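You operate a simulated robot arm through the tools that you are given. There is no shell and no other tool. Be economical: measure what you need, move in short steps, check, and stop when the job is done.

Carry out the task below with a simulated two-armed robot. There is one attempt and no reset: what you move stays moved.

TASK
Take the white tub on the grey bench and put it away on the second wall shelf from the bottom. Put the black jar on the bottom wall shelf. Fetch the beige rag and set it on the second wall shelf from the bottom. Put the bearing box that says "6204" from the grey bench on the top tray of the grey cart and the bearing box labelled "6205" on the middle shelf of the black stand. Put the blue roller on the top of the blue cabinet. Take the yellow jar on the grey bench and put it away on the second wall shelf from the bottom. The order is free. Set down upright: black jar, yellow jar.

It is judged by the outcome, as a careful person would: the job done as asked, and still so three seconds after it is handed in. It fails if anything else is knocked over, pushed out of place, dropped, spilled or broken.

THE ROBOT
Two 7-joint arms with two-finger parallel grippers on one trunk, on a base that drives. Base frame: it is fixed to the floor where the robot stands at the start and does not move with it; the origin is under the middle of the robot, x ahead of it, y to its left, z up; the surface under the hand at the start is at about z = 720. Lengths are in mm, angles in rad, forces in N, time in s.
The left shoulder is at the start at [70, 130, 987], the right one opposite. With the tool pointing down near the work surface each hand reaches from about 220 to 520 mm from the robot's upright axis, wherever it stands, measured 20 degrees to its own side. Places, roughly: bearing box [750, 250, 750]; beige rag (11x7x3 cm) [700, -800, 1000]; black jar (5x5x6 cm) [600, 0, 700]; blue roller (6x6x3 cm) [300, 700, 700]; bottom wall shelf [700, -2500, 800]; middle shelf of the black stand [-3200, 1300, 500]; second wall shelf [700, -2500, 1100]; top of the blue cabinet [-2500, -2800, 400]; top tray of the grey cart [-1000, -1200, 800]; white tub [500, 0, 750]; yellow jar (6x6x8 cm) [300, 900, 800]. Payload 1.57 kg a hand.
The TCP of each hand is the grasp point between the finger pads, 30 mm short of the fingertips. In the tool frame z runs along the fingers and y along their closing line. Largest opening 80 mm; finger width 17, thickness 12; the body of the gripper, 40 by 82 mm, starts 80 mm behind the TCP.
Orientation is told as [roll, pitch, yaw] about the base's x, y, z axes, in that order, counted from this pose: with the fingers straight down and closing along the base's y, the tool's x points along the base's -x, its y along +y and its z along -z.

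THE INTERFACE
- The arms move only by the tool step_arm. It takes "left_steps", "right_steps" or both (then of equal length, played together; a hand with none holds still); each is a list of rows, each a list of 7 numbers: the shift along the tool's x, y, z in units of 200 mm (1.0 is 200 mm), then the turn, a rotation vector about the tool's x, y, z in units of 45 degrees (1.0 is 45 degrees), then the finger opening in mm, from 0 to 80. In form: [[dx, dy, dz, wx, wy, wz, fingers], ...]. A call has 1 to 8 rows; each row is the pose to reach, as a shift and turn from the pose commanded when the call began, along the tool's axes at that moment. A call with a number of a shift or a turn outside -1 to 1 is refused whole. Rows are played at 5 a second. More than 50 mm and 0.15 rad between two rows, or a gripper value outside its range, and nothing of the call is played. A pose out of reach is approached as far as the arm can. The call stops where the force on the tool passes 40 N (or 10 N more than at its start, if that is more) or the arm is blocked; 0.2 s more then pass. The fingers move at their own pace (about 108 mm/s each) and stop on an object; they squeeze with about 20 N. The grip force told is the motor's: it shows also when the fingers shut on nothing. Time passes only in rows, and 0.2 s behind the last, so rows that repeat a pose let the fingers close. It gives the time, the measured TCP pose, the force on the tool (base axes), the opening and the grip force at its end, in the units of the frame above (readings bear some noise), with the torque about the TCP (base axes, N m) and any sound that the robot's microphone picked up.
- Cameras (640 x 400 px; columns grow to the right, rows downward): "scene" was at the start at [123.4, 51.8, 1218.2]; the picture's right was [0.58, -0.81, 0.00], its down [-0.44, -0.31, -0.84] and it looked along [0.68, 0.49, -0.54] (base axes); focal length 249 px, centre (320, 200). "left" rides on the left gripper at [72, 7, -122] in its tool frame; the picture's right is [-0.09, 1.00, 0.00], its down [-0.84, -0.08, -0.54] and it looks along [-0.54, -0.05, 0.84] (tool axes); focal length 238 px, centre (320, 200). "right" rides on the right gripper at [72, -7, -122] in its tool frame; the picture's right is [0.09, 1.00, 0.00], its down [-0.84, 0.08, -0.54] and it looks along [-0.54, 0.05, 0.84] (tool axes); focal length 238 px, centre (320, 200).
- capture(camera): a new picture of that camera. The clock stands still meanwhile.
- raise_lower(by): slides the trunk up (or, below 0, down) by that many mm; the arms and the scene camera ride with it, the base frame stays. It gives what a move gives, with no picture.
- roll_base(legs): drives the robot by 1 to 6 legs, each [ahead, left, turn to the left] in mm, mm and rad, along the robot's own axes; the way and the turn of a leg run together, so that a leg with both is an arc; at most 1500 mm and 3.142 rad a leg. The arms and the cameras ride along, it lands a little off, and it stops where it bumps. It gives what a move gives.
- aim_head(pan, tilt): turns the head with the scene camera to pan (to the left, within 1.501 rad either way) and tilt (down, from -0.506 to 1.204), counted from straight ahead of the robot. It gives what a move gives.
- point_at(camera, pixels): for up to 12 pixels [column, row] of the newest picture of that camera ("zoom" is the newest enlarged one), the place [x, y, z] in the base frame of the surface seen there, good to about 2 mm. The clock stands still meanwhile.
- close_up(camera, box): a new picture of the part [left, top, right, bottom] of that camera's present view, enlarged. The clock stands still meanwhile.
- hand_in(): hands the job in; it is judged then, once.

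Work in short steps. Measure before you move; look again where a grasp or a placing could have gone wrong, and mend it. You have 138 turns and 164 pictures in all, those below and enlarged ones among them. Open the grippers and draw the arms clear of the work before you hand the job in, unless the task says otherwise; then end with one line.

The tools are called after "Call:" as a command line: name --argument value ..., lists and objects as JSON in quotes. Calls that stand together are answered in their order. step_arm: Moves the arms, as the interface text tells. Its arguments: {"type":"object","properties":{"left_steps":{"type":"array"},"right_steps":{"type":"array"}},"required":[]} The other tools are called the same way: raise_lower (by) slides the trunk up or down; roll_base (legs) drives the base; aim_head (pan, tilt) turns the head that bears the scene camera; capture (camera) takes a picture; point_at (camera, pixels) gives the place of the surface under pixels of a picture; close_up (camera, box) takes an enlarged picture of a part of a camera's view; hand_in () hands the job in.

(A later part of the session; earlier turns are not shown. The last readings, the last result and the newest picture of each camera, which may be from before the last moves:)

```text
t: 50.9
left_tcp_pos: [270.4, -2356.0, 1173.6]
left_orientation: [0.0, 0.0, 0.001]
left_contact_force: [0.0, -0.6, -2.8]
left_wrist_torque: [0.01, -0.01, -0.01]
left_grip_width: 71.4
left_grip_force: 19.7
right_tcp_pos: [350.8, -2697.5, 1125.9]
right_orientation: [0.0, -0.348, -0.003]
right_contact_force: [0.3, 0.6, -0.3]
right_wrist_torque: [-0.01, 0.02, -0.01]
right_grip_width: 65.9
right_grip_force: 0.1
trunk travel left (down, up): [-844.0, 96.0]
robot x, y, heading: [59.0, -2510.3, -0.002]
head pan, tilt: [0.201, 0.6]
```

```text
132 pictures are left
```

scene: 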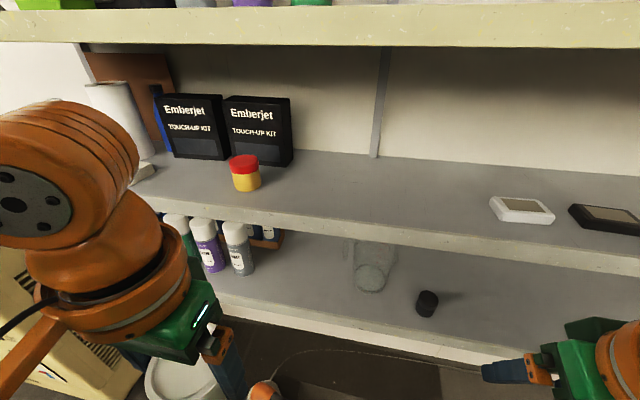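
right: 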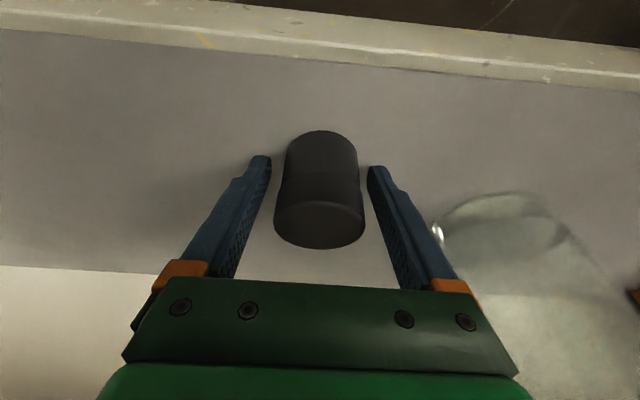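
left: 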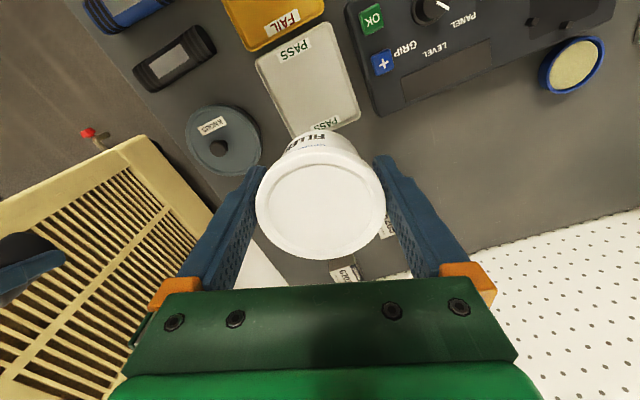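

The black jar stands on the bottom shelf at (428,302). I check the small yellow jar's place on shelf 2, then advance with the tub slightly higher.

Call:
point_at --camera "scene" --pixels '[[245, 185], [258, 185], [340, 180], [380, 200], [340, 225], [500, 25], [500, 215]]'

Call:
raise_lower --by 5

Call:
roll_base --legs '[[140, 0, 0]]'

```text
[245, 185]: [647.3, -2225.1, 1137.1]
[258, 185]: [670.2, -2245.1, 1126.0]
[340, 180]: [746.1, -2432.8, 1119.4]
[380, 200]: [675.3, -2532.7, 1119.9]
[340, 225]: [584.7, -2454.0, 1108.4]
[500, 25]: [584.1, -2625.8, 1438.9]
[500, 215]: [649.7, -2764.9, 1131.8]
```

```text
t: 51.4
left_tcp_pos: [271.3, -2353.9, 1178.0]
left_orientation: [-0.002, -0.002, 0.0]
left_contact_force: [-0.7, 0.0, -3.4]
left_wrist_torque: [0.0, 0.02, 0.04]
left_grip_width: 71.1
left_grip_force: 20.3
right_tcp_pos: [350.7, -2698.1, 1130.4]
right_orientation: [0.0, -0.348, -0.001]
right_contact_force: [1.0, 0.5, 0.3]
right_wrist_torque: [-0.01, 0.01, -0.04]
right_grip_width: 66.0
right_grip_force: 0.0
trunk travel left (down, up): [-849.0, 91.0]
robot x, y, heading: [61.8, -2505.0, -0.007]
head pan, tilt: [0.201, 0.6]
```

```text
t: 52.8
left_tcp_pos: [404.9, -2354.9, 1179.1]
left_orientation: [0.002, -0.003, 0.001]
left_contact_force: [0.1, 0.8, -1.9]
left_wrist_torque: [0.0, -0.01, -0.01]
left_grip_width: 71.5
left_grip_force: 20.0
right_tcp_pos: [485.9, -2698.2, 1131.3]
right_orientation: [0.001, -0.352, -0.001]
right_contact_force: [-0.9, -0.5, 1.2]
right_wrist_torque: [-0.02, -0.05, 0.0]
right_grip_width: 65.6
right_grip_force: 0.1
trunk travel left (down, up): [-849.0, 91.0]
robot x, y, heading: [198.4, -2503.1, -0.001]
head pan, tilt: [0.201, 0.6]
```

Shelf 3's lip starts at z≈1440; wrist top will be ~1420. I extend the left hand 200 mm and look.

Call:
step_arm --left_steps '[[-0.2, -0.01, 0, 0, 0, 0, 50], [-0.4, -0.03, 0, 0, 0, 0, 50], [-0.6, -0.05, 0, 0, 0, 0, 50], [-0.8, -0.05, 0, 0, 0, 0, 50], [-0.9, -0.05, 0, 0, 0, 0, 50]]'

Call:
aim_head --pan 0.2 --tilt 0.3

Call:
capture --camera "scene"

Call:
capture --camera "left"

```text
t: 54.0
left_tcp_pos: [578.0, -2348.1, 1177.0]
left_orientation: [0.0, -0.002, 0.002]
left_contact_force: [-0.1, 0.0, -2.3]
left_wrist_torque: [0.03, -0.01, 0.01]
left_grip_width: 71.2
left_grip_force: 20.3
left hand out of reach, approached as far as the arm can: row 4, 5
right_tcp_pos: [490.8, -2696.0, 1128.8]
right_orientation: [-0.001, -0.349, -0.001]
right_contact_force: [0.0, 0.5, 0.0]
right_wrist_torque: [0.0, -0.03, 0.02]
right_grip_width: 66.1
right_grip_force: 0.1
trunk travel left (down, up): [-849.0, 91.0]
robot x, y, heading: [195.0, -2507.4, 0.003]
head pan, tilt: [0.201, 0.6]
```

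```text
t: 54.8
left_tcp_pos: [576.1, -2350.0, 1177.2]
left_orientation: [-0.001, -0.001, 0.0]
left_contact_force: [-0.7, -0.1, -2.9]
left_wrist_torque: [-0.01, -0.01, -0.02]
left_grip_width: 71.2
left_grip_force: 20.2
right_tcp_pos: [490.2, -2698.4, 1129.4]
right_orientation: [0.0, -0.349, -0.002]
right_contact_force: [0.0, 0.4, -0.6]
right_wrist_torque: [0.0, 0.02, 0.01]
right_grip_width: 65.9
right_grip_force: 0.1
trunk travel left (down, up): [-849.0, 91.0]
robot x, y, heading: [196.6, -2508.4, 0.001]
head pan, tilt: [0.201, 0.3]
```

```text
131 pictures are left
```

scene: 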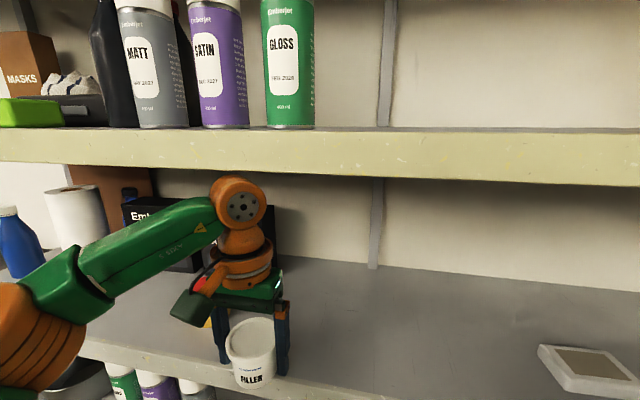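

```text
130 pictures are left
```

left: 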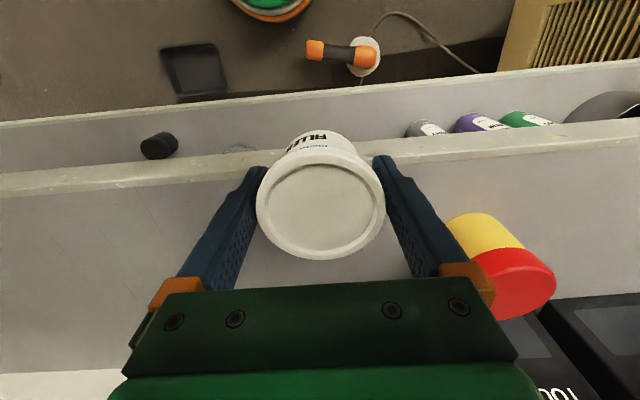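

The left arm is at its reach limit; the base must go ~80 mm ahead. I check the floor tray at (193,68) and tool (340,52) first.

Call:
point_at --camera "left" --pixels '[[165, 48], [215, 45], [193, 90], [306, 50], [340, 65], [365, 60], [268, 8], [270, 22], [205, 95], [320, 205]]'

Call:
step_arm --right_steps '[[0.2, 0, -0.075, 0, 0, 0, 66], [0.42, 0, -0.155, 0, 0, 0, 66], [0.54, 0, -0.2, 0, 0, 0, 66]]'

```text
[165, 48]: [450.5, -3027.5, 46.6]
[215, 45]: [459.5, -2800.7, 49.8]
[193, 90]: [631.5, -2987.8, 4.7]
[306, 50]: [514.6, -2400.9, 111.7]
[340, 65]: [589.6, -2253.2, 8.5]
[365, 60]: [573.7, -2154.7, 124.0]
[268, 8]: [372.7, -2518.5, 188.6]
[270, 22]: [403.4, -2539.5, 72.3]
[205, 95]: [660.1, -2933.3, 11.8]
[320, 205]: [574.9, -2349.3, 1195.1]
```

```text
t: 55.4
left_tcp_pos: [574.2, -2348.2, 1177.5]
left_orientation: [-0.001, -0.003, 0.001]
left_contact_force: [-0.7, 0.0, -3.6]
left_wrist_torque: [-0.01, 0.01, 0.01]
left_grip_width: 71.3
left_grip_force: 19.8
right_tcp_pos: [431.3, -2699.8, 1163.3]
right_orientation: [0.014, -0.357, -0.013]
right_contact_force: [3.6, 4.6, 13.3]
right_wrist_torque: [-0.72, 1.97, -0.49]
right_grip_width: 65.6
right_grip_force: 0.0
right hand out of reach, approached as far as the arm can: row 1, 2, 3
trunk travel left (down, up): [-849.0, 91.0]
robot x, y, heading: [197.0, -2509.9, 0.001]
head pan, tilt: [0.201, 0.3]
stopped in row 3 (right hand): the force on the tool passed its limit at 132 N (the readings are from after the stop); the commanded pose is now the measured one
```

The right hand met resistance (own arm geometry, or something) at (431,-2700). I look to see what it touches.

Call:
aim_head --pan -0.8 --tilt 0.6

Call:
capture --camera "scene"

Call:
capture --camera "right"

```text
t: 56.6
left_tcp_pos: [577.0, -2349.1, 1176.3]
left_orientation: [-0.001, -0.001, -0.001]
left_contact_force: [-0.2, -0.6, -2.8]
left_wrist_torque: [0.03, 0.0, -0.04]
left_grip_width: 71.1
left_grip_force: 20.4
right_tcp_pos: [433.2, -2701.0, 1162.7]
right_orientation: [0.012, -0.356, -0.011]
right_contact_force: [12.7, 5.6, 14.8]
right_wrist_torque: [-0.75, 2.8, -0.4]
right_grip_width: 66.2
right_grip_force: 0.1
trunk travel left (down, up): [-849.0, 91.0]
robot x, y, heading: [197.6, -2507.6, -0.003]
head pan, tilt: [-0.799, 0.6]
```

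```text
129 pictures are left
```

scene: 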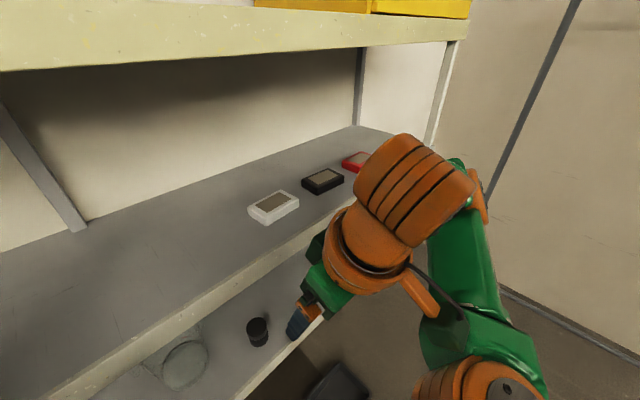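

```text
128 pictures are left
```

right: 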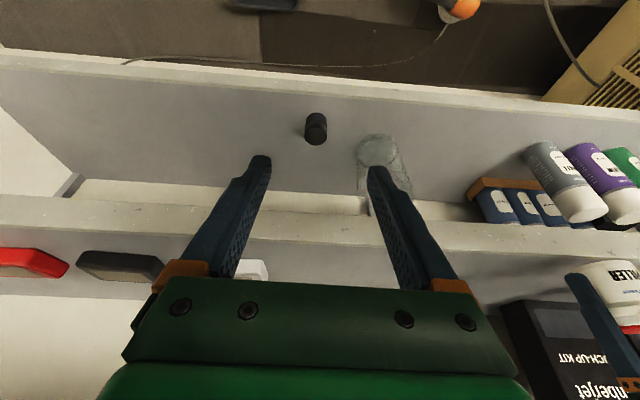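

It's only the right arm folding on itself. I relieve it by moving the hand out to the right 110 mm, which also keeps it clear of the shelf.

Call:
step_arm --right_steps '[[-0.1, -0.1, 0.03, 0, 0, 0, 66], [-0.1, -0.3, 0.03, 0, 0, 0, 66], [-0.05, -0.5, 0.01, 0, 0, 0, 66], [0, -0.6, 0, 0, 0, 0, 66]]'

```text
t: 57.6
left_tcp_pos: [576.6, -2349.2, 1176.8]
left_orientation: [-0.002, -0.002, 0.0]
left_contact_force: [0.6, -0.3, -2.3]
left_wrist_torque: [-0.04, 0.02, -0.01]
left_grip_width: 71.2
left_grip_force: 20.2
right_tcp_pos: [430.8, -2820.3, 1164.2]
right_orientation: [0.013, -0.357, -0.011]
right_contact_force: [-0.2, -0.3, -0.6]
right_wrist_torque: [-0.03, 0.0, 0.03]
right_grip_width: 65.8
right_grip_force: 0.1
trunk travel left (down, up): [-849.0, 91.0]
robot x, y, heading: [199.5, -2509.2, 0.004]
head pan, tilt: [-0.799, 0.6]
```

Free again. Now I drive 80 mm ahead and 20 mm right, bringing the tub over shelf 2.

Call:
roll_base --legs '[[80, -20, 0]]'

Call:
aim_head --pan 0.3 --tilt 0.3

Call:
capture --camera "scene"

Call:
capture --camera "left"

```text
t: 58.7
left_tcp_pos: [650.5, -2366.2, 1178.6]
left_orientation: [-0.002, -0.007, 0.001]
left_contact_force: [-0.4, 0.3, -1.8]
left_wrist_torque: [-0.03, -0.05, 0.01]
left_grip_width: 71.5
left_grip_force: 19.6
right_tcp_pos: [506.9, -2837.2, 1166.6]
right_orientation: [0.011, -0.362, -0.011]
right_contact_force: [0.0, -0.7, -0.1]
right_wrist_torque: [-0.02, -0.04, -0.04]
right_grip_width: 65.9
right_grip_force: 0.0
trunk travel left (down, up): [-849.0, 91.0]
robot x, y, heading: [279.9, -2526.3, 0.0]
head pan, tilt: [-0.799, 0.6]
```

```text
t: 60.0
left_tcp_pos: [655.8, -2367.3, 1177.1]
left_orientation: [-0.001, -0.002, 0.002]
left_contact_force: [-0.3, -0.1, -2.8]
left_wrist_torque: [0.01, 0.0, 0.02]
left_grip_width: 71.2
left_grip_force: 20.4
right_tcp_pos: [511.4, -2839.3, 1163.9]
right_orientation: [0.012, -0.356, -0.011]
right_contact_force: [-0.3, -0.3, 0.0]
right_wrist_torque: [-0.02, 0.0, -0.01]
right_grip_width: 65.7
right_grip_force: 0.1
trunk travel left (down, up): [-849.0, 91.0]
robot x, y, heading: [277.1, -2525.8, -0.003]
head pan, tilt: [0.3, 0.3]
```

```text
127 pictures are left
```

scene: 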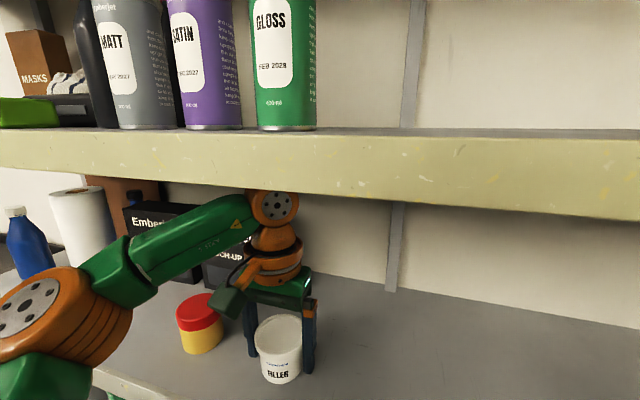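

```text
126 pictures are left
```

left: 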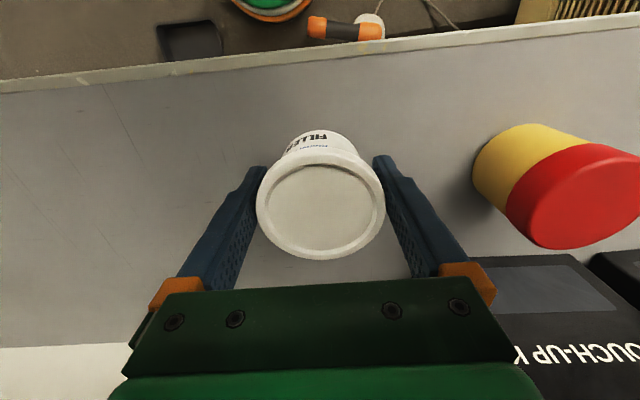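

Tub is over the shelf at (656,-2367). I lower 15 mm and read the force before opening.

Call:
step_arm --left_steps '[[0, 0, 0.04, 0, 0, 0, 50], [0, 0, 0.065, 0, 0, 0, 50], [0, 0, 0.075, 0, 0, 0, 50], [0, 0, 0.075, 0, 0, 0, 50]]'

Call:
capture --camera "left"

```text
t: 61.0
left_tcp_pos: [656.5, -2368.3, 1161.2]
left_orientation: [-0.002, -0.002, 0.0]
left_contact_force: [0.4, -0.4, -3.4]
left_wrist_torque: [-0.02, 0.01, -0.03]
left_grip_width: 71.3
left_grip_force: 19.5
right_tcp_pos: [512.4, -2839.9, 1164.0]
right_orientation: [0.011, -0.357, -0.012]
right_contact_force: [-0.8, 0.8, 0.0]
right_wrist_torque: [0.02, 0.0, 0.0]
right_grip_width: 66.2
right_grip_force: 0.1
trunk travel left (down, up): [-849.0, 91.0]
robot x, y, heading: [275.1, -2527.7, 0.002]
head pan, tilt: [0.3, 0.3]
```

```text
125 pictures are left
```

left: 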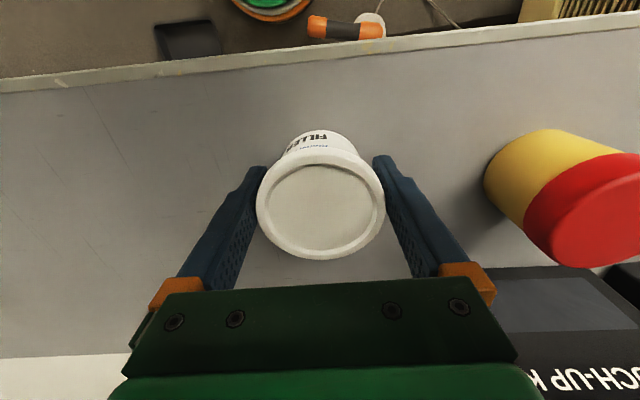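

Not yet touching (weight still 3.4 N on the tool). I lower 3 mm more.

Call:
step_arm --left_steps '[[0, 0, 0.005, 0, 0, 0, 50], [0, 0, 0.01, 0, 0, 0, 50], [0, 0, 0.015, 0, 0, 0, 50], [0, 0, 0.015, 0, 0, 0, 50]]'

```text
t: 62.0
left_tcp_pos: [656.7, -2367.7, 1158.6]
left_orientation: [-0.001, -0.001, 0.002]
left_contact_force: [-0.4, 0.3, -1.7]
left_wrist_torque: [-0.06, 0.02, 0.0]
left_grip_width: 71.4
left_grip_force: 19.8
right_tcp_pos: [512.1, -2838.3, 1165.3]
right_orientation: [0.012, -0.355, -0.011]
right_contact_force: [-0.4, 0.4, 0.1]
right_wrist_torque: [0.02, 0.02, 0.0]
right_grip_width: 65.9
right_grip_force: 0.2
trunk travel left (down, up): [-849.0, 91.0]
robot x, y, heading: [276.2, -2530.8, 0.001]
head pan, tilt: [0.3, 0.3]
```

Near contact (force reduced to 1.7 N). I lower 1.5 mm more and open, then look.

Call:
step_arm --left_steps '[[0, 0, 0.008, 0, 0, 0, 50], [0, 0, 0.008, 0, 0, 0, 50], [0, 0, 0.008, 0, 0, 0, 80], [0, 0, 0.008, 0, 0, 0, 80], [0, 0, 0.008, 0, 0, 0, 80]]'

Call:
capture --camera "left"

```text
t: 63.2
left_tcp_pos: [655.3, -2368.5, 1158.7]
left_orientation: [0.0, -0.001, 0.0]
left_contact_force: [-0.5, 0.3, -0.3]
left_wrist_torque: [-0.01, 0.0, -0.01]
left_grip_width: 80.2
left_grip_force: 0.0
right_tcp_pos: [511.6, -2839.0, 1163.9]
right_orientation: [0.012, -0.355, -0.011]
right_contact_force: [0.8, -0.6, 0.0]
right_wrist_torque: [-0.02, 0.04, -0.03]
right_grip_width: 65.9
right_grip_force: 0.1
trunk travel left (down, up): [-849.0, 91.0]
robot x, y, heading: [277.5, -2530.3, 0.006]
head pan, tilt: [0.3, 0.3]
```

```text
124 pictures are left
```

left: 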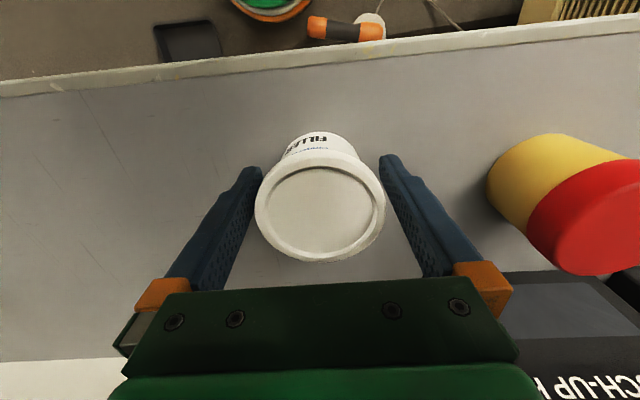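

The tub stands free, centred between the fingers. I withdraw the left hand straight back, then the base.

Call:
step_arm --left_steps '[[0.15, 0, 0, 0, 0, 0, 80], [0.35, 0, 0, 0, 0, 0, 80], [0.55, 0, 0, 0, 0, 0, 80], [0.7, 0, 0, 0, 0, 0, 80]]'

Call:
roll_base --legs '[[-450, 0, 0]]'

Call:
aim_head --pan 0.0 --tilt 0.3

Call:
capture --camera "scene"

```text
t: 64.2
left_tcp_pos: [513.5, -2370.2, 1157.8]
left_orientation: [0.0, -0.002, 0.005]
left_contact_force: [-0.2, -0.4, 0.2]
left_wrist_torque: [0.04, 0.01, 0.01]
left_grip_width: 80.1
left_grip_force: 0.1
right_tcp_pos: [511.9, -2839.6, 1164.9]
right_orientation: [0.012, -0.358, -0.011]
right_contact_force: [0.0, 0.7, -0.2]
right_wrist_torque: [0.01, 0.01, -0.01]
right_grip_width: 65.9
right_grip_force: 0.0
trunk travel left (down, up): [-849.0, 91.0]
robot x, y, heading: [276.0, -2527.8, 0.002]
head pan, tilt: [0.3, 0.3]
```

```text
t: 67.0
left_tcp_pos: [68.4, -2368.6, 1155.7]
left_orientation: [0.001, 0.0, -0.01]
left_contact_force: [0.3, -0.1, -0.8]
left_wrist_torque: [0.0, -0.01, -0.02]
left_grip_width: 80.0
left_grip_force: 0.2
right_tcp_pos: [59.2, -2838.7, 1163.2]
right_orientation: [0.012, -0.355, -0.025]
right_contact_force: [0.4, -0.4, 0.2]
right_wrist_torque: [0.01, 0.0, -0.01]
right_grip_width: 66.0
right_grip_force: 0.1
trunk travel left (down, up): [-849.0, 91.0]
robot x, y, heading: [-168.2, -2523.6, -0.016]
head pan, tilt: [0.3, 0.3]
```

```text
t: 67.8
left_tcp_pos: [66.3, -2370.1, 1158.2]
left_orientation: [0.001, -0.002, -0.01]
left_contact_force: [0.0, -0.8, 0.5]
left_wrist_torque: [0.02, -0.01, -0.02]
left_grip_width: 80.1
left_grip_force: 0.0
right_tcp_pos: [55.2, -2839.6, 1164.8]
right_orientation: [0.013, -0.355, -0.025]
right_contact_force: [-0.6, -0.1, 0.3]
right_wrist_torque: [-0.05, -0.02, 0.0]
right_grip_width: 66.2
right_grip_force: 0.1
trunk travel left (down, up): [-849.0, 91.0]
robot x, y, heading: [-173.1, -2525.8, -0.008]
head pan, tilt: [0.0, 0.3]
```

```text
123 pictures are left
```

scene: 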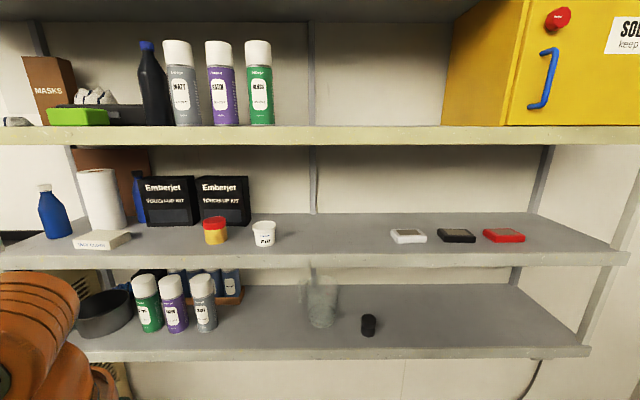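

Tub and jar are in place. Next the rag: I strafe left to in front of the machine and look at its tray.

Call:
roll_base --legs '[[-60, 850, 0], [0, 850, 0]]'

Call:
aim_head --pan 0.0 --tilt 0.3

Call:
capture --camera "scene"

```text
t: 76.3
left_tcp_pos: [42.7, -689.7, 1157.4]
left_orientation: [0.0, 0.001, -0.027]
left_contact_force: [-0.5, 0.5, 0.3]
left_wrist_torque: [0.04, 0.04, -0.01]
left_grip_width: 80.1
left_grip_force: 0.1
right_tcp_pos: [27.4, -1158.7, 1163.6]
right_orientation: [0.014, -0.356, -0.04]
right_contact_force: [0.1, 0.8, -0.4]
right_wrist_torque: [0.01, 0.0, 0.02]
right_grip_width: 66.0
right_grip_force: 0.1
trunk travel left (down, up): [-849.0, 91.0]
robot x, y, heading: [-198.0, -840.4, -0.027]
head pan, tilt: [0.0, 0.3]
```

```text
t: 76.9
left_tcp_pos: [43.5, -688.3, 1157.2]
left_orientation: [0.0, -0.002, -0.026]
left_contact_force: [0.6, 0.9, 0.0]
left_wrist_torque: [-0.03, 0.04, -0.02]
left_grip_width: 80.0
left_grip_force: 0.1
right_tcp_pos: [26.1, -1157.0, 1164.2]
right_orientation: [0.013, -0.356, -0.04]
right_contact_force: [-0.5, 0.2, -0.2]
right_wrist_torque: [0.01, -0.02, 0.02]
right_grip_width: 66.0
right_grip_force: 0.2
trunk travel left (down, up): [-849.0, 91.0]
robot x, y, heading: [-201.9, -838.6, -0.027]
head pan, tilt: [0.0, 0.3]
```

```text
122 pictures are left
```

scene: 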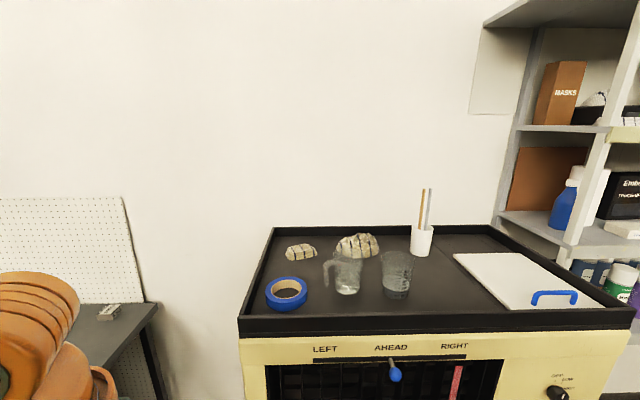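

Two beige things at (300,252) and (358,246). I enlarge and measure.

Call:
close_up --camera "scene" --box '[240, 210, 440, 335]'

Call:
point_at --camera "scene" --pixels '[[287, 254], [300, 250], [315, 254], [338, 248], [358, 240], [378, 248], [358, 255], [290, 290], [320, 322], [300, 262], [247, 320], [275, 236]]'

```text
3.20 times, centred on (340, 272) of scene
```

zoom: 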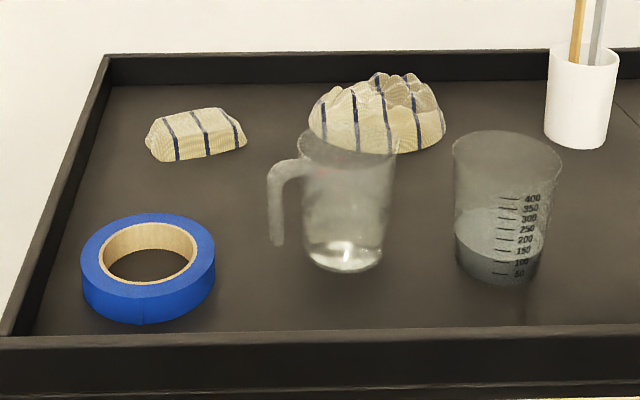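

```text
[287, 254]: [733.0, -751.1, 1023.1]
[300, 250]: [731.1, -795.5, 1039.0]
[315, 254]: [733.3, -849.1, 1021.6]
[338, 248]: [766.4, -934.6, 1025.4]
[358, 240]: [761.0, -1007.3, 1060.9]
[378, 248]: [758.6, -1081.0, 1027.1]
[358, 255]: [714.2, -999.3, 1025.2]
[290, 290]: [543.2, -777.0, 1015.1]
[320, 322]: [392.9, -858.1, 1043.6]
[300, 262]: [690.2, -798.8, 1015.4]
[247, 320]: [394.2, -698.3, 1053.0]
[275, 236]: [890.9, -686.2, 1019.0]
```

The rag is the small piece: x 695–760, y -750…-850, top 1040, tray floor 1015. I'll come at it from the gap between bench and machine; first strafe to y≈-410 and turn to about -1.2 rad.

Call:
roll_base --legs '[[0, 430, 0.02], [0, 0, -1.19]]'

Call:
aim_head --pan 0.9 --tilt 0.8

Call:
capture --camera "scene"

```text
t: 82.5
left_tcp_pos: [41.9, -571.4, 1156.7]
left_orientation: [-0.002, -0.003, -1.206]
left_contact_force: [-0.4, 0.6, -0.1]
left_wrist_torque: [-0.02, 0.02, 0.03]
left_grip_width: 79.7
left_grip_force: 0.1
right_tcp_pos: [-397.5, -736.5, 1164.1]
right_orientation: [0.013, -0.357, -1.22]
right_contact_force: [0.2, -0.2, 0.4]
right_wrist_torque: [0.02, -0.02, -0.01]
right_grip_width: 66.1
right_grip_force: 0.1
trunk travel left (down, up): [-849.0, 91.0]
robot x, y, heading: [-192.8, -406.4, -1.209]
head pan, tilt: [0.0, 0.3]
```

```text
t: 83.8
left_tcp_pos: [42.2, -571.5, 1157.0]
left_orientation: [0.0, 0.0, -1.207]
left_contact_force: [-0.5, 0.0, 0.1]
left_wrist_torque: [-0.01, 0.0, 0.0]
left_grip_width: 79.9
left_grip_force: 0.1
right_tcp_pos: [-399.0, -735.4, 1163.2]
right_orientation: [0.012, -0.355, -1.219]
right_contact_force: [0.3, 0.0, -0.3]
right_wrist_torque: [-0.02, 0.01, 0.06]
right_grip_width: 66.1
right_grip_force: 0.1
trunk travel left (down, up): [-849.0, 91.0]
robot x, y, heading: [-189.3, -404.7, -1.207]
head pan, tilt: [0.901, 0.799]
```

```text
120 pictures are left
```

scene: 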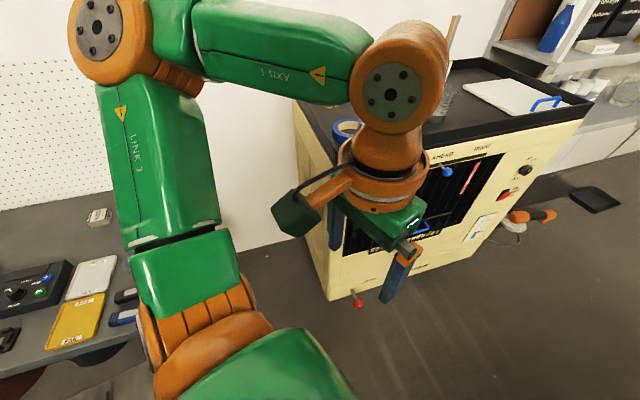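

I measure the elbow at (98,25), the red lever at (358,300) and the machine's corner.

Call:
point_at --camera "scene" --pixels '[[98, 25], [75, 45], [358, 303], [350, 292], [325, 295], [300, 130], [115, 345], [130, 330]]'

```text
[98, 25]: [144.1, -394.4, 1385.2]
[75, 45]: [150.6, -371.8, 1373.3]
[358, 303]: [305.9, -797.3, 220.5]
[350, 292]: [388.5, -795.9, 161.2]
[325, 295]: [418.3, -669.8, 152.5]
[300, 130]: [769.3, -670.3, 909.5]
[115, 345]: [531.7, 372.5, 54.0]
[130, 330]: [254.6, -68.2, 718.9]
```

Elbow would end at x≈835, clear of the wall (926). I drive into the gap in one half, then check.

Call:
roll_base --legs '[[120, 297, 0]]'

```text
t: 85.9
left_tcp_pos: [360.0, -575.6, 1157.8]
left_orientation: [0.003, -0.003, -1.206]
left_contact_force: [-0.7, -0.8, 0.4]
left_wrist_torque: [0.0, -0.02, 0.03]
left_grip_width: 80.1
left_grip_force: 0.1
right_tcp_pos: [-78.9, -739.6, 1163.1]
right_orientation: [0.014, -0.355, -1.218]
right_contact_force: [0.5, 0.2, 0.5]
right_wrist_torque: [0.01, -0.01, 0.02]
right_grip_width: 65.9
right_grip_force: 0.1
trunk travel left (down, up): [-849.0, 91.0]
robot x, y, heading: [127.4, -408.2, -1.202]
head pan, tilt: [0.901, 0.799]
```

On track. The second half to x≈450.

Call:
roll_base --legs '[[118, 299, 0]]'

Call:
aim_head --pan 0.4 --tilt 0.7

Call:
capture --camera "scene"

Call:
capture --camera "left"

```text
t: 88.0
left_tcp_pos: [677.4, -579.4, 1157.7]
left_orientation: [0.003, -0.002, -1.205]
left_contact_force: [0.1, -0.3, -0.2]
left_wrist_torque: [-0.04, -0.04, 0.02]
left_grip_width: 80.0
left_grip_force: 0.0
right_tcp_pos: [237.4, -744.2, 1163.0]
right_orientation: [0.014, -0.356, -1.217]
right_contact_force: [-0.3, 1.0, 0.7]
right_wrist_torque: [0.0, -0.02, -0.01]
right_grip_width: 66.1
right_grip_force: 0.1
trunk travel left (down, up): [-849.0, 91.0]
robot x, y, heading: [448.0, -415.1, -1.209]
head pan, tilt: [0.901, 0.799]
```

```text
t: 89.0
left_tcp_pos: [681.5, -579.9, 1156.0]
left_orientation: [-0.001, -0.002, -1.203]
left_contact_force: [-0.4, -0.4, -0.2]
left_wrist_torque: [0.01, -0.04, 0.0]
left_grip_width: 80.1
left_grip_force: 0.1
right_tcp_pos: [241.3, -744.9, 1164.5]
right_orientation: [0.012, -0.357, -1.217]
right_contact_force: [0.1, 1.2, -0.3]
right_wrist_torque: [0.03, 0.0, 0.0]
right_grip_width: 66.1
right_grip_force: 0.0
trunk travel left (down, up): [-849.0, 91.0]
robot x, y, heading: [449.9, -415.1, -1.206]
head pan, tilt: [0.4, 0.7]
```

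```text
119 pictures are left
```

scene: 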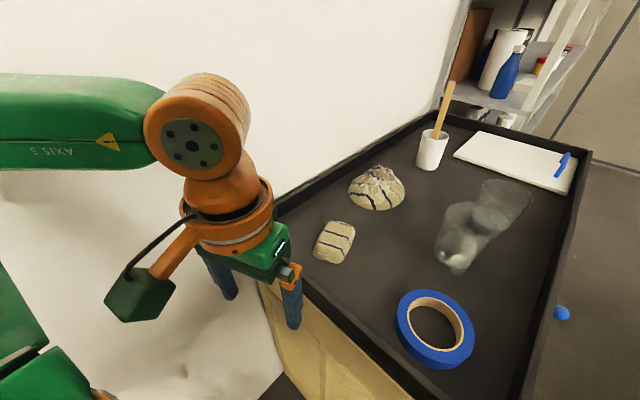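

```text
118 pictures are left
```

left: 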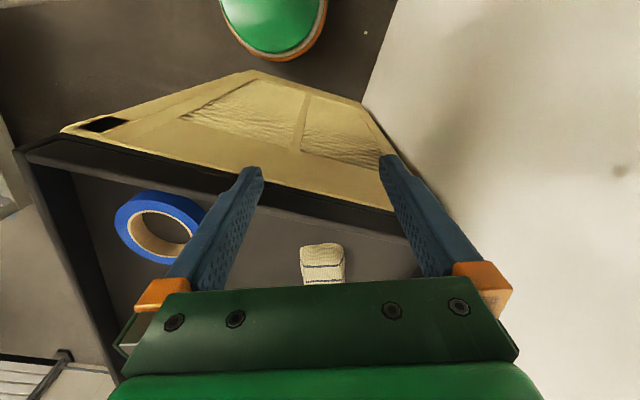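

I measure the rag's outline at (335,242).

Call:
close_up --camera "scene" --box '[290, 200, 390, 280]'

Call:
point_at --camera "scene" --pixels '[[327, 224], [353, 227], [345, 260], [316, 254], [335, 242], [305, 265], [370, 235], [330, 275]]'

```text
5.00 times, centred on (340, 240) of scene
```

zoom: 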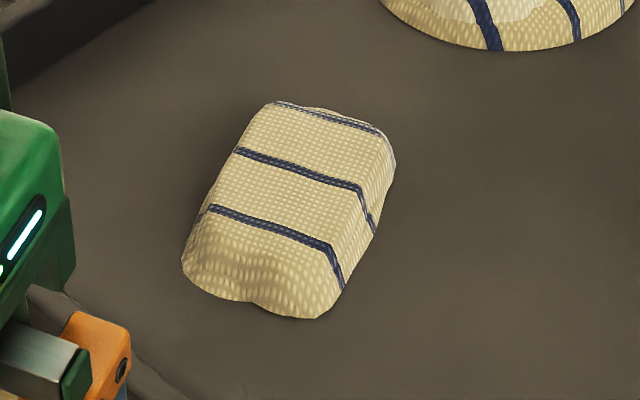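

```text
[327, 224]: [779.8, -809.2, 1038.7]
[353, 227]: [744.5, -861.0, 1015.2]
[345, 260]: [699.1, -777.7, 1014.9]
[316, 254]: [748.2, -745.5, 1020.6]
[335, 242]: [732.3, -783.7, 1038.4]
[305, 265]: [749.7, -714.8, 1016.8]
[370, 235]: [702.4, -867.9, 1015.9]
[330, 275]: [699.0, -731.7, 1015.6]
```

I take the outline corners from the enlarged view.

Call:
point_at --camera "zoom" --pixels '[[186, 262], [240, 297], [318, 314], [345, 280], [392, 170], [330, 112], [276, 106], [225, 180], [370, 225], [260, 200], [300, 150]]'

```text
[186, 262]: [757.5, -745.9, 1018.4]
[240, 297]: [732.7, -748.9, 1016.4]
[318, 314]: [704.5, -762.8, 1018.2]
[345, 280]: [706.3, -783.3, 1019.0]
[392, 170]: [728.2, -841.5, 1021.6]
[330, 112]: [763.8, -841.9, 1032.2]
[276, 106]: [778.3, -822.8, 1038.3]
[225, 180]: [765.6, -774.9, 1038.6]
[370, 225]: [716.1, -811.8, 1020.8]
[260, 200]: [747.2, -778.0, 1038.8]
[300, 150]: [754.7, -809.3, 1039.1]
```

The rag's long axis matches the hand's present yaw; centre ≈ (744,-796). I extend the left hand towards it, staying above the rim (1053).

Call:
step_arm --left_steps '[[-0.2, -0.02, 0.05, 0, 0, 0, 80], [-0.4, -0.04, 0.11, 0, 0, 0, 80], [-0.6, -0.06, 0.17, 0, 0, 0, 80], [-0.8, -0.08, 0.23, 0, 0, 0, 80], [-0.98, -0.09, 0.28, 0, -0.0, 0, 80], [-0.98, -0.09, 0.28, 0, 0, 0, 80]]'

Call:
capture --camera "left"

Call:
capture --camera "scene"

```text
t: 90.3
left_tcp_pos: [742.6, -739.5, 1097.0]
left_orientation: [-0.001, -0.002, -1.206]
left_contact_force: [-1.1, 0.4, 0.0]
left_wrist_torque: [0.01, -0.01, 0.0]
left_grip_width: 80.0
left_grip_force: 0.0
left hand out of reach, approached as far as the arm can: row 4, 5, 6
right_tcp_pos: [240.9, -744.7, 1164.2]
right_orientation: [0.013, -0.355, -1.218]
right_contact_force: [0.3, -0.4, 0.1]
right_wrist_torque: [-0.02, 0.0, 0.0]
right_grip_width: 65.8
right_grip_force: 0.0
trunk travel left (down, up): [-849.0, 91.0]
robot x, y, heading: [446.4, -414.8, -1.201]
head pan, tilt: [0.4, 0.7]
```

```text
116 pictures are left
```

left: 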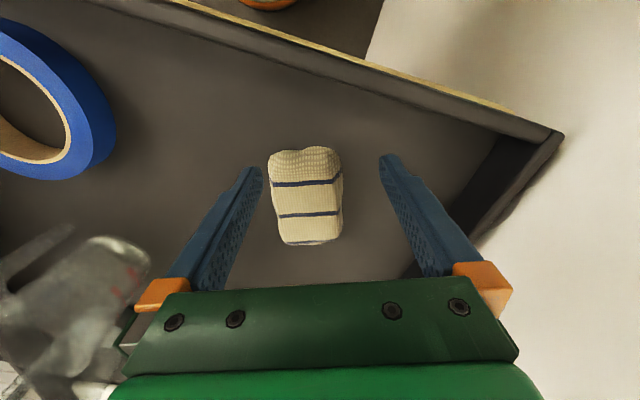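

```text
115 pictures are left
```

scene: 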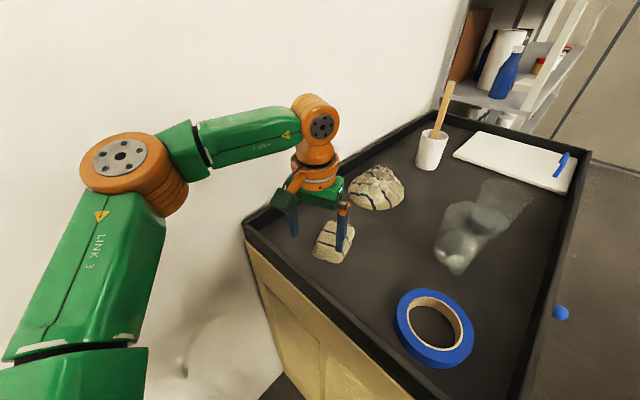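

Reach stopped 55 mm short. I raise the trunk 75 mm (so the hand can work lower) and measure the rag's edges in the left view first.

Call:
point_at --camera "left" --pixels '[[272, 180], [342, 180], [279, 220], [341, 220], [305, 150], [308, 243], [307, 195]]'

Call:
raise_lower --by 75

```text
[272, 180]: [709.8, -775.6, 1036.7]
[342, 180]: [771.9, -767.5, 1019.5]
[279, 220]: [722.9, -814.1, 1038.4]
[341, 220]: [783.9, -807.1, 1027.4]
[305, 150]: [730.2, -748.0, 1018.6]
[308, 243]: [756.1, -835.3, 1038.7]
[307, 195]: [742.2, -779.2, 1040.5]
```

```text
t: 91.5
left_tcp_pos: [744.6, -741.0, 1173.4]
left_orientation: [-0.003, -0.001, -1.203]
left_contact_force: [0.3, -0.1, -0.3]
left_wrist_torque: [0.01, -0.03, 0.01]
left_grip_width: 80.1
left_grip_force: 0.1
right_tcp_pos: [240.0, -744.8, 1239.6]
right_orientation: [0.012, -0.356, -1.219]
right_contact_force: [-0.8, 0.3, 0.9]
right_wrist_torque: [-0.02, 0.01, 0.0]
right_grip_width: 66.1
right_grip_force: 0.0
trunk travel left (down, up): [-924.0, 16.0]
robot x, y, heading: [445.0, -412.0, -1.206]
head pan, tilt: [0.4, 0.7]
```

Rag centre ≈ (747,-791), 64 mm wide. I go down and forward to just above it.

Call:
step_arm --left_steps '[[0, -0.02, 0.2, 0, 0, 0.03, 80], [-0.06, -0.04, 0.35, 0, 0, 0.06, 80], [-0.15, -0.06, 0.42, 0, 0, 0.09, 80], [-0.24, -0.079, 0.45, 0, 0, 0.09, 80], [-0.24, -0.079, 0.45, 0, 0, 0.09, 80]]'

Call:
capture --camera "left"

```text
t: 92.7
left_tcp_pos: [755.1, -739.5, 1096.3]
left_orientation: [-0.001, -0.005, -1.276]
left_contact_force: [-0.6, -0.3, 0.2]
left_wrist_torque: [-0.02, 0.0, -0.01]
left_grip_width: 79.9
left_grip_force: 0.1
left hand out of reach, approached as far as the arm can: row 2, 3, 4, 5
right_tcp_pos: [240.7, -746.0, 1239.4]
right_orientation: [0.011, -0.356, -1.217]
right_contact_force: [-0.4, 0.2, -0.2]
right_wrist_torque: [0.0, -0.01, 0.01]
right_grip_width: 65.9
right_grip_force: 0.1
trunk travel left (down, up): [-924.0, 16.0]
robot x, y, heading: [444.3, -411.7, -1.207]
head pan, tilt: [0.4, 0.7]
```

```text
114 pictures are left
```

left: 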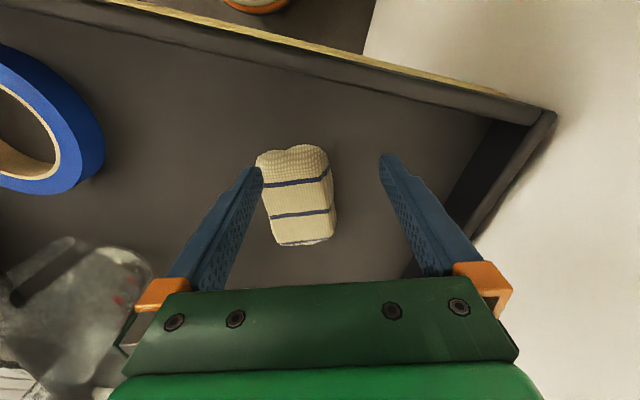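

Still short. I'll tilt the tool forward and bring the base 30 mm closer; first check the elbow's distance to the wall.

Call:
point_at --camera "scene" --pixels '[[120, 157], [85, 155], [105, 140], [250, 60], [320, 125]]'

Call:
roll_base --legs '[[30, 0, 0]]'

```text
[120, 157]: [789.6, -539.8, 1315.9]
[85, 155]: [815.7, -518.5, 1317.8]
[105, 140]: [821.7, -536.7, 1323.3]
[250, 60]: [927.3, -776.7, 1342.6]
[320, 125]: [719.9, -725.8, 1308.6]
```

```text
t: 93.5
left_tcp_pos: [764.2, -762.3, 1098.1]
left_orientation: [-0.002, -0.009, -1.275]
left_contact_force: [0.2, 0.6, -0.1]
left_wrist_torque: [-0.06, -0.01, 0.02]
left_grip_width: 80.0
left_grip_force: 0.1
right_tcp_pos: [248.5, -767.7, 1240.6]
right_orientation: [0.013, -0.36, -1.219]
right_contact_force: [-0.8, 0.2, -0.6]
right_wrist_torque: [-0.05, 0.01, 0.0]
right_grip_width: 66.1
right_grip_force: 0.0
trunk travel left (down, up): [-924.0, 16.0]
robot x, y, heading: [456.6, -441.6, -1.208]
head pan, tilt: [0.4, 0.7]
```

Elbow stays ~75 mm off the wall. I tilt the tool 20° forward and centre over the rag at z≈1085.

Call:
step_arm --left_steps '[[-0.02, -0.03, 0.0, 0, -0.12, 0, 80], [-0.04, -0.06, 0.0, 0, -0.25, 0, 80], [-0.08, -0.1, 0.02, 0, -0.36, 0, 80], [-0.114, -0.124, 0.05, 0, -0.444, 0, 80], [-0.114, -0.124, 0.06, 0, -0.444, 0, 80]]'

Call:
capture --camera "left"

```text
t: 94.7
left_tcp_pos: [750.5, -796.4, 1084.3]
left_orientation: [-0.004, -0.353, -1.274]
left_contact_force: [-0.8, 0.2, 0.5]
left_wrist_torque: [-0.03, -0.04, 0.0]
left_grip_width: 80.0
left_grip_force: 0.1
right_tcp_pos: [251.4, -774.0, 1239.2]
right_orientation: [0.013, -0.357, -1.217]
right_contact_force: [0.3, 0.9, -0.6]
right_wrist_torque: [-0.02, -0.02, 0.03]
right_grip_width: 66.2
right_grip_force: 0.0
trunk travel left (down, up): [-924.0, 16.0]
robot x, y, heading: [458.5, -446.4, -1.208]
head pan, tilt: [0.4, 0.7]
```

```text
113 pictures are left
```

left: 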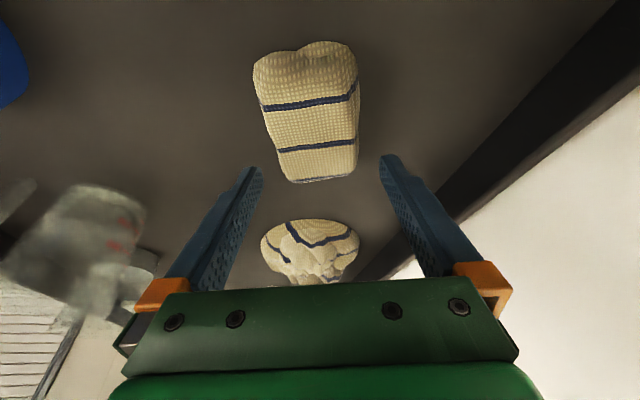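

Rag sits between the fingers' planes (col 313 vs 321). I descend 36 mm with a 4 mm shift and close.

Call:
step_arm --left_steps '[[0.03, -0.02, 0.08, 0, 0, 0, 80], [0.064, -0.02, 0.165, 0, 0, 0, 80], [0.066, -0.02, 0.172, 0, 0, 0, 80], [0.066, -0.02, 0.172, 0, 0, 0, 30], [0.066, -0.02, 0.172, 0, 0, 0, 30], [0.066, -0.02, 0.172, 0, 0, 0, 30]]'

Call:
capture --camera "left"

```text
t: 96.1
left_tcp_pos: [748.0, -793.2, 1049.4]
left_orientation: [-0.003, -0.353, -1.273]
left_contact_force: [-0.1, 0.8, 0.1]
left_wrist_torque: [0.0, -0.02, 0.0]
left_grip_width: 66.5
left_grip_force: 19.9
left hand out of reach, approached as far as the arm can: row 3, 4, 5, 6
right_tcp_pos: [251.7, -773.8, 1239.7]
right_orientation: [0.013, -0.356, -1.219]
right_contact_force: [0.3, -0.3, -0.2]
right_wrist_torque: [-0.01, -0.02, -0.02]
right_grip_width: 66.2
right_grip_force: 0.0
trunk travel left (down, up): [-924.0, 16.0]
robot x, y, heading: [458.5, -444.0, -1.202]
head pan, tilt: [0.4, 0.7]
```

```text
112 pictures are left
```

left: 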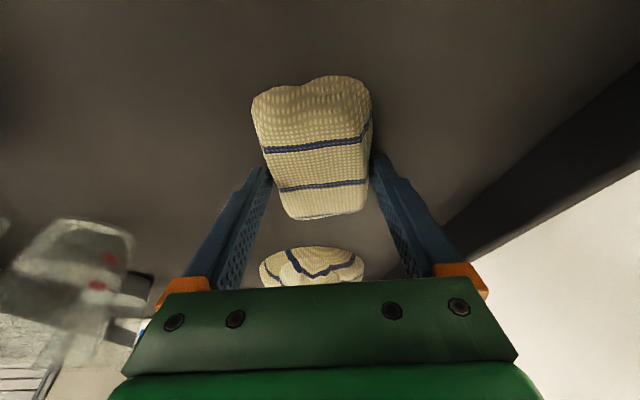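

Grip at 66.5 mm with force 20 N. I lift carefully and look.

Call:
step_arm --left_steps '[[-0.034, 0, -0.094, 0, 0, 0, 30], [-0.068, 0, -0.188, 0, 0, 0, 30], [-0.056, 0, -0.3, 0, 0, 0, 30], [-0.043, 0, -0.41, 0, 0, 0, 30], [0.0, 0, -0.5, 0, 0, 0, 30], [0.047, 0, -0.6, 0, 0, 0, 30], [0.047, 0, -0.6, 0, 0, 0, 30]]'

Call:
capture --camera "left"

Call:
capture --camera "scene"

```text
t: 97.7
left_tcp_pos: [734.1, -745.6, 1157.2]
left_orientation: [-0.005, -0.353, -1.274]
left_contact_force: [-0.2, 0.2, -0.3]
left_wrist_torque: [0.01, 0.02, 0.0]
left_grip_width: 66.6
left_grip_force: 19.7
right_tcp_pos: [251.7, -773.7, 1239.5]
right_orientation: [0.011, -0.357, -1.219]
right_contact_force: [-0.5, -0.6, -0.3]
right_wrist_torque: [0.0, -0.02, -0.01]
right_grip_width: 66.0
right_grip_force: 0.2
trunk travel left (down, up): [-924.0, 16.0]
robot x, y, heading: [462.1, -441.1, -1.208]
head pan, tilt: [0.4, 0.7]
```

```text
111 pictures are left
```

left: 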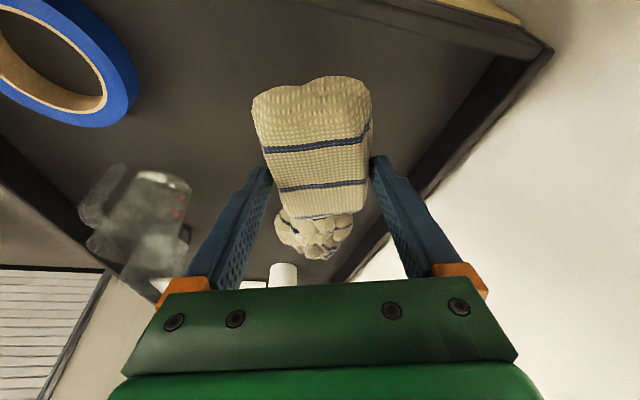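

```text
110 pictures are left
```

scene: 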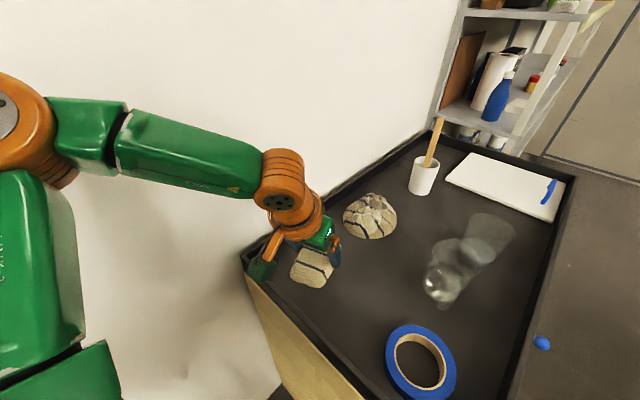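

The rag is lifted. I retract a little, then drive out of the gap the way I came and turn back to heading 0.

Call:
step_arm --left_steps '[[0.14, 0, -0.05, 0, 0, 0, 30], [0.28, 0, -0.1, 0, 0, 0, 30]]'

Call:
roll_base --legs '[[-136, -328, 0], [-133, -335, 0]]'

Call:
roll_base --legs '[[0, 0, 1.208]]'

Call:
aim_head --pan 0.9 --tilt 0.6

Call:
capture --camera "scene"

```text
t: 98.3
left_tcp_pos: [716.3, -685.0, 1157.0]
left_orientation: [-0.001, -0.354, -1.276]
left_contact_force: [0.1, 0.9, -0.3]
left_wrist_torque: [-0.05, -0.01, 0.01]
left_grip_width: 66.4
left_grip_force: 20.3
right_tcp_pos: [250.4, -771.6, 1238.8]
right_orientation: [0.011, -0.356, -1.218]
right_contact_force: [-1.6, 0.2, 0.3]
right_wrist_torque: [-0.03, 0.0, 0.01]
right_grip_width: 66.2
right_grip_force: 0.1
trunk travel left (down, up): [-924.0, 16.0]
robot x, y, heading: [458.9, -445.7, -1.208]
head pan, tilt: [0.4, 0.7]
```

```text
t: 102.6
left_tcp_pos: [-5.0, -669.8, 1156.5]
left_orientation: [-0.005, -0.349, -1.275]
left_contact_force: [0.3, 0.9, -0.9]
left_wrist_torque: [-0.03, 0.01, -0.02]
left_grip_width: 66.7
left_grip_force: 20.2
right_tcp_pos: [-470.6, -753.1, 1238.8]
right_orientation: [0.011, -0.354, -1.222]
right_contact_force: [0.4, 1.3, 0.0]
right_wrist_torque: [0.02, 0.03, -0.01]
right_grip_width: 65.8
right_grip_force: 0.1
trunk travel left (down, up): [-924.0, 16.0]
robot x, y, heading: [-264.8, -425.4, -1.21]
head pan, tilt: [0.4, 0.7]
```

```text
t: 105.9
left_tcp_pos: [58.7, -275.7, 1157.1]
left_orientation: [-0.001, -0.352, -0.09]
left_contact_force: [0.0, -0.1, -0.1]
left_wrist_torque: [0.01, -0.01, 0.0]
left_grip_width: 65.9
left_grip_force: 19.7
right_tcp_pos: [-36.7, -740.9, 1239.8]
right_orientation: [0.013, -0.356, -0.032]
right_contact_force: [-1.0, 0.7, -0.1]
right_wrist_torque: [0.01, -0.03, -0.03]
right_grip_width: 66.1
right_grip_force: 0.0
trunk travel left (down, up): [-924.0, 16.0]
robot x, y, heading: [-266.0, -423.9, -0.019]
head pan, tilt: [0.4, 0.7]
```

```text
t: 106.8
left_tcp_pos: [58.8, -276.8, 1155.5]
left_orientation: [-0.002, -0.354, -0.09]
left_contact_force: [-0.3, -0.7, -0.1]
left_wrist_torque: [-0.01, 0.04, 0.04]
left_grip_width: 66.4
left_grip_force: 19.9
right_tcp_pos: [-37.8, -740.2, 1238.7]
right_orientation: [0.012, -0.357, -0.032]
right_contact_force: [0.5, -0.2, -0.2]
right_wrist_torque: [0.01, 0.0, 0.01]
right_grip_width: 66.2
right_grip_force: 0.1
trunk travel left (down, up): [-924.0, 16.0]
robot x, y, heading: [-262.4, -425.3, -0.018]
head pan, tilt: [0.901, 0.6]
```

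```text
109 pictures are left
```

scene: 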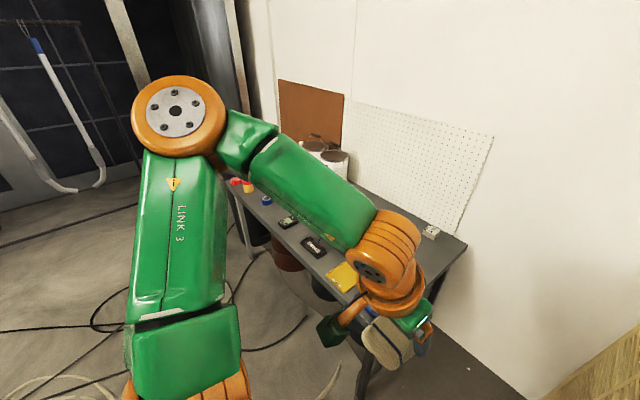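

The rag is held. I check the leaning thing at (70,185) and the hoses before strafing to the bench's left end.

Call:
point_at --camera "scene" --pixels '[[70, 186], [37, 46], [95, 180], [105, 325], [40, 385], [300, 390], [200, 60], [145, 175], [285, 260], [265, 235]]'

```text
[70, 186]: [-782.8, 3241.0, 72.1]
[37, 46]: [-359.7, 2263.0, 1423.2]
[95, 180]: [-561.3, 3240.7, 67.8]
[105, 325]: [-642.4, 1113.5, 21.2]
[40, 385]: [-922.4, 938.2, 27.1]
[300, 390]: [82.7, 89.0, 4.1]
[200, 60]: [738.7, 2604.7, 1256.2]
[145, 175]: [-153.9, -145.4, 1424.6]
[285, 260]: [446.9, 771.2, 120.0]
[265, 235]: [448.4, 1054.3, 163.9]
```

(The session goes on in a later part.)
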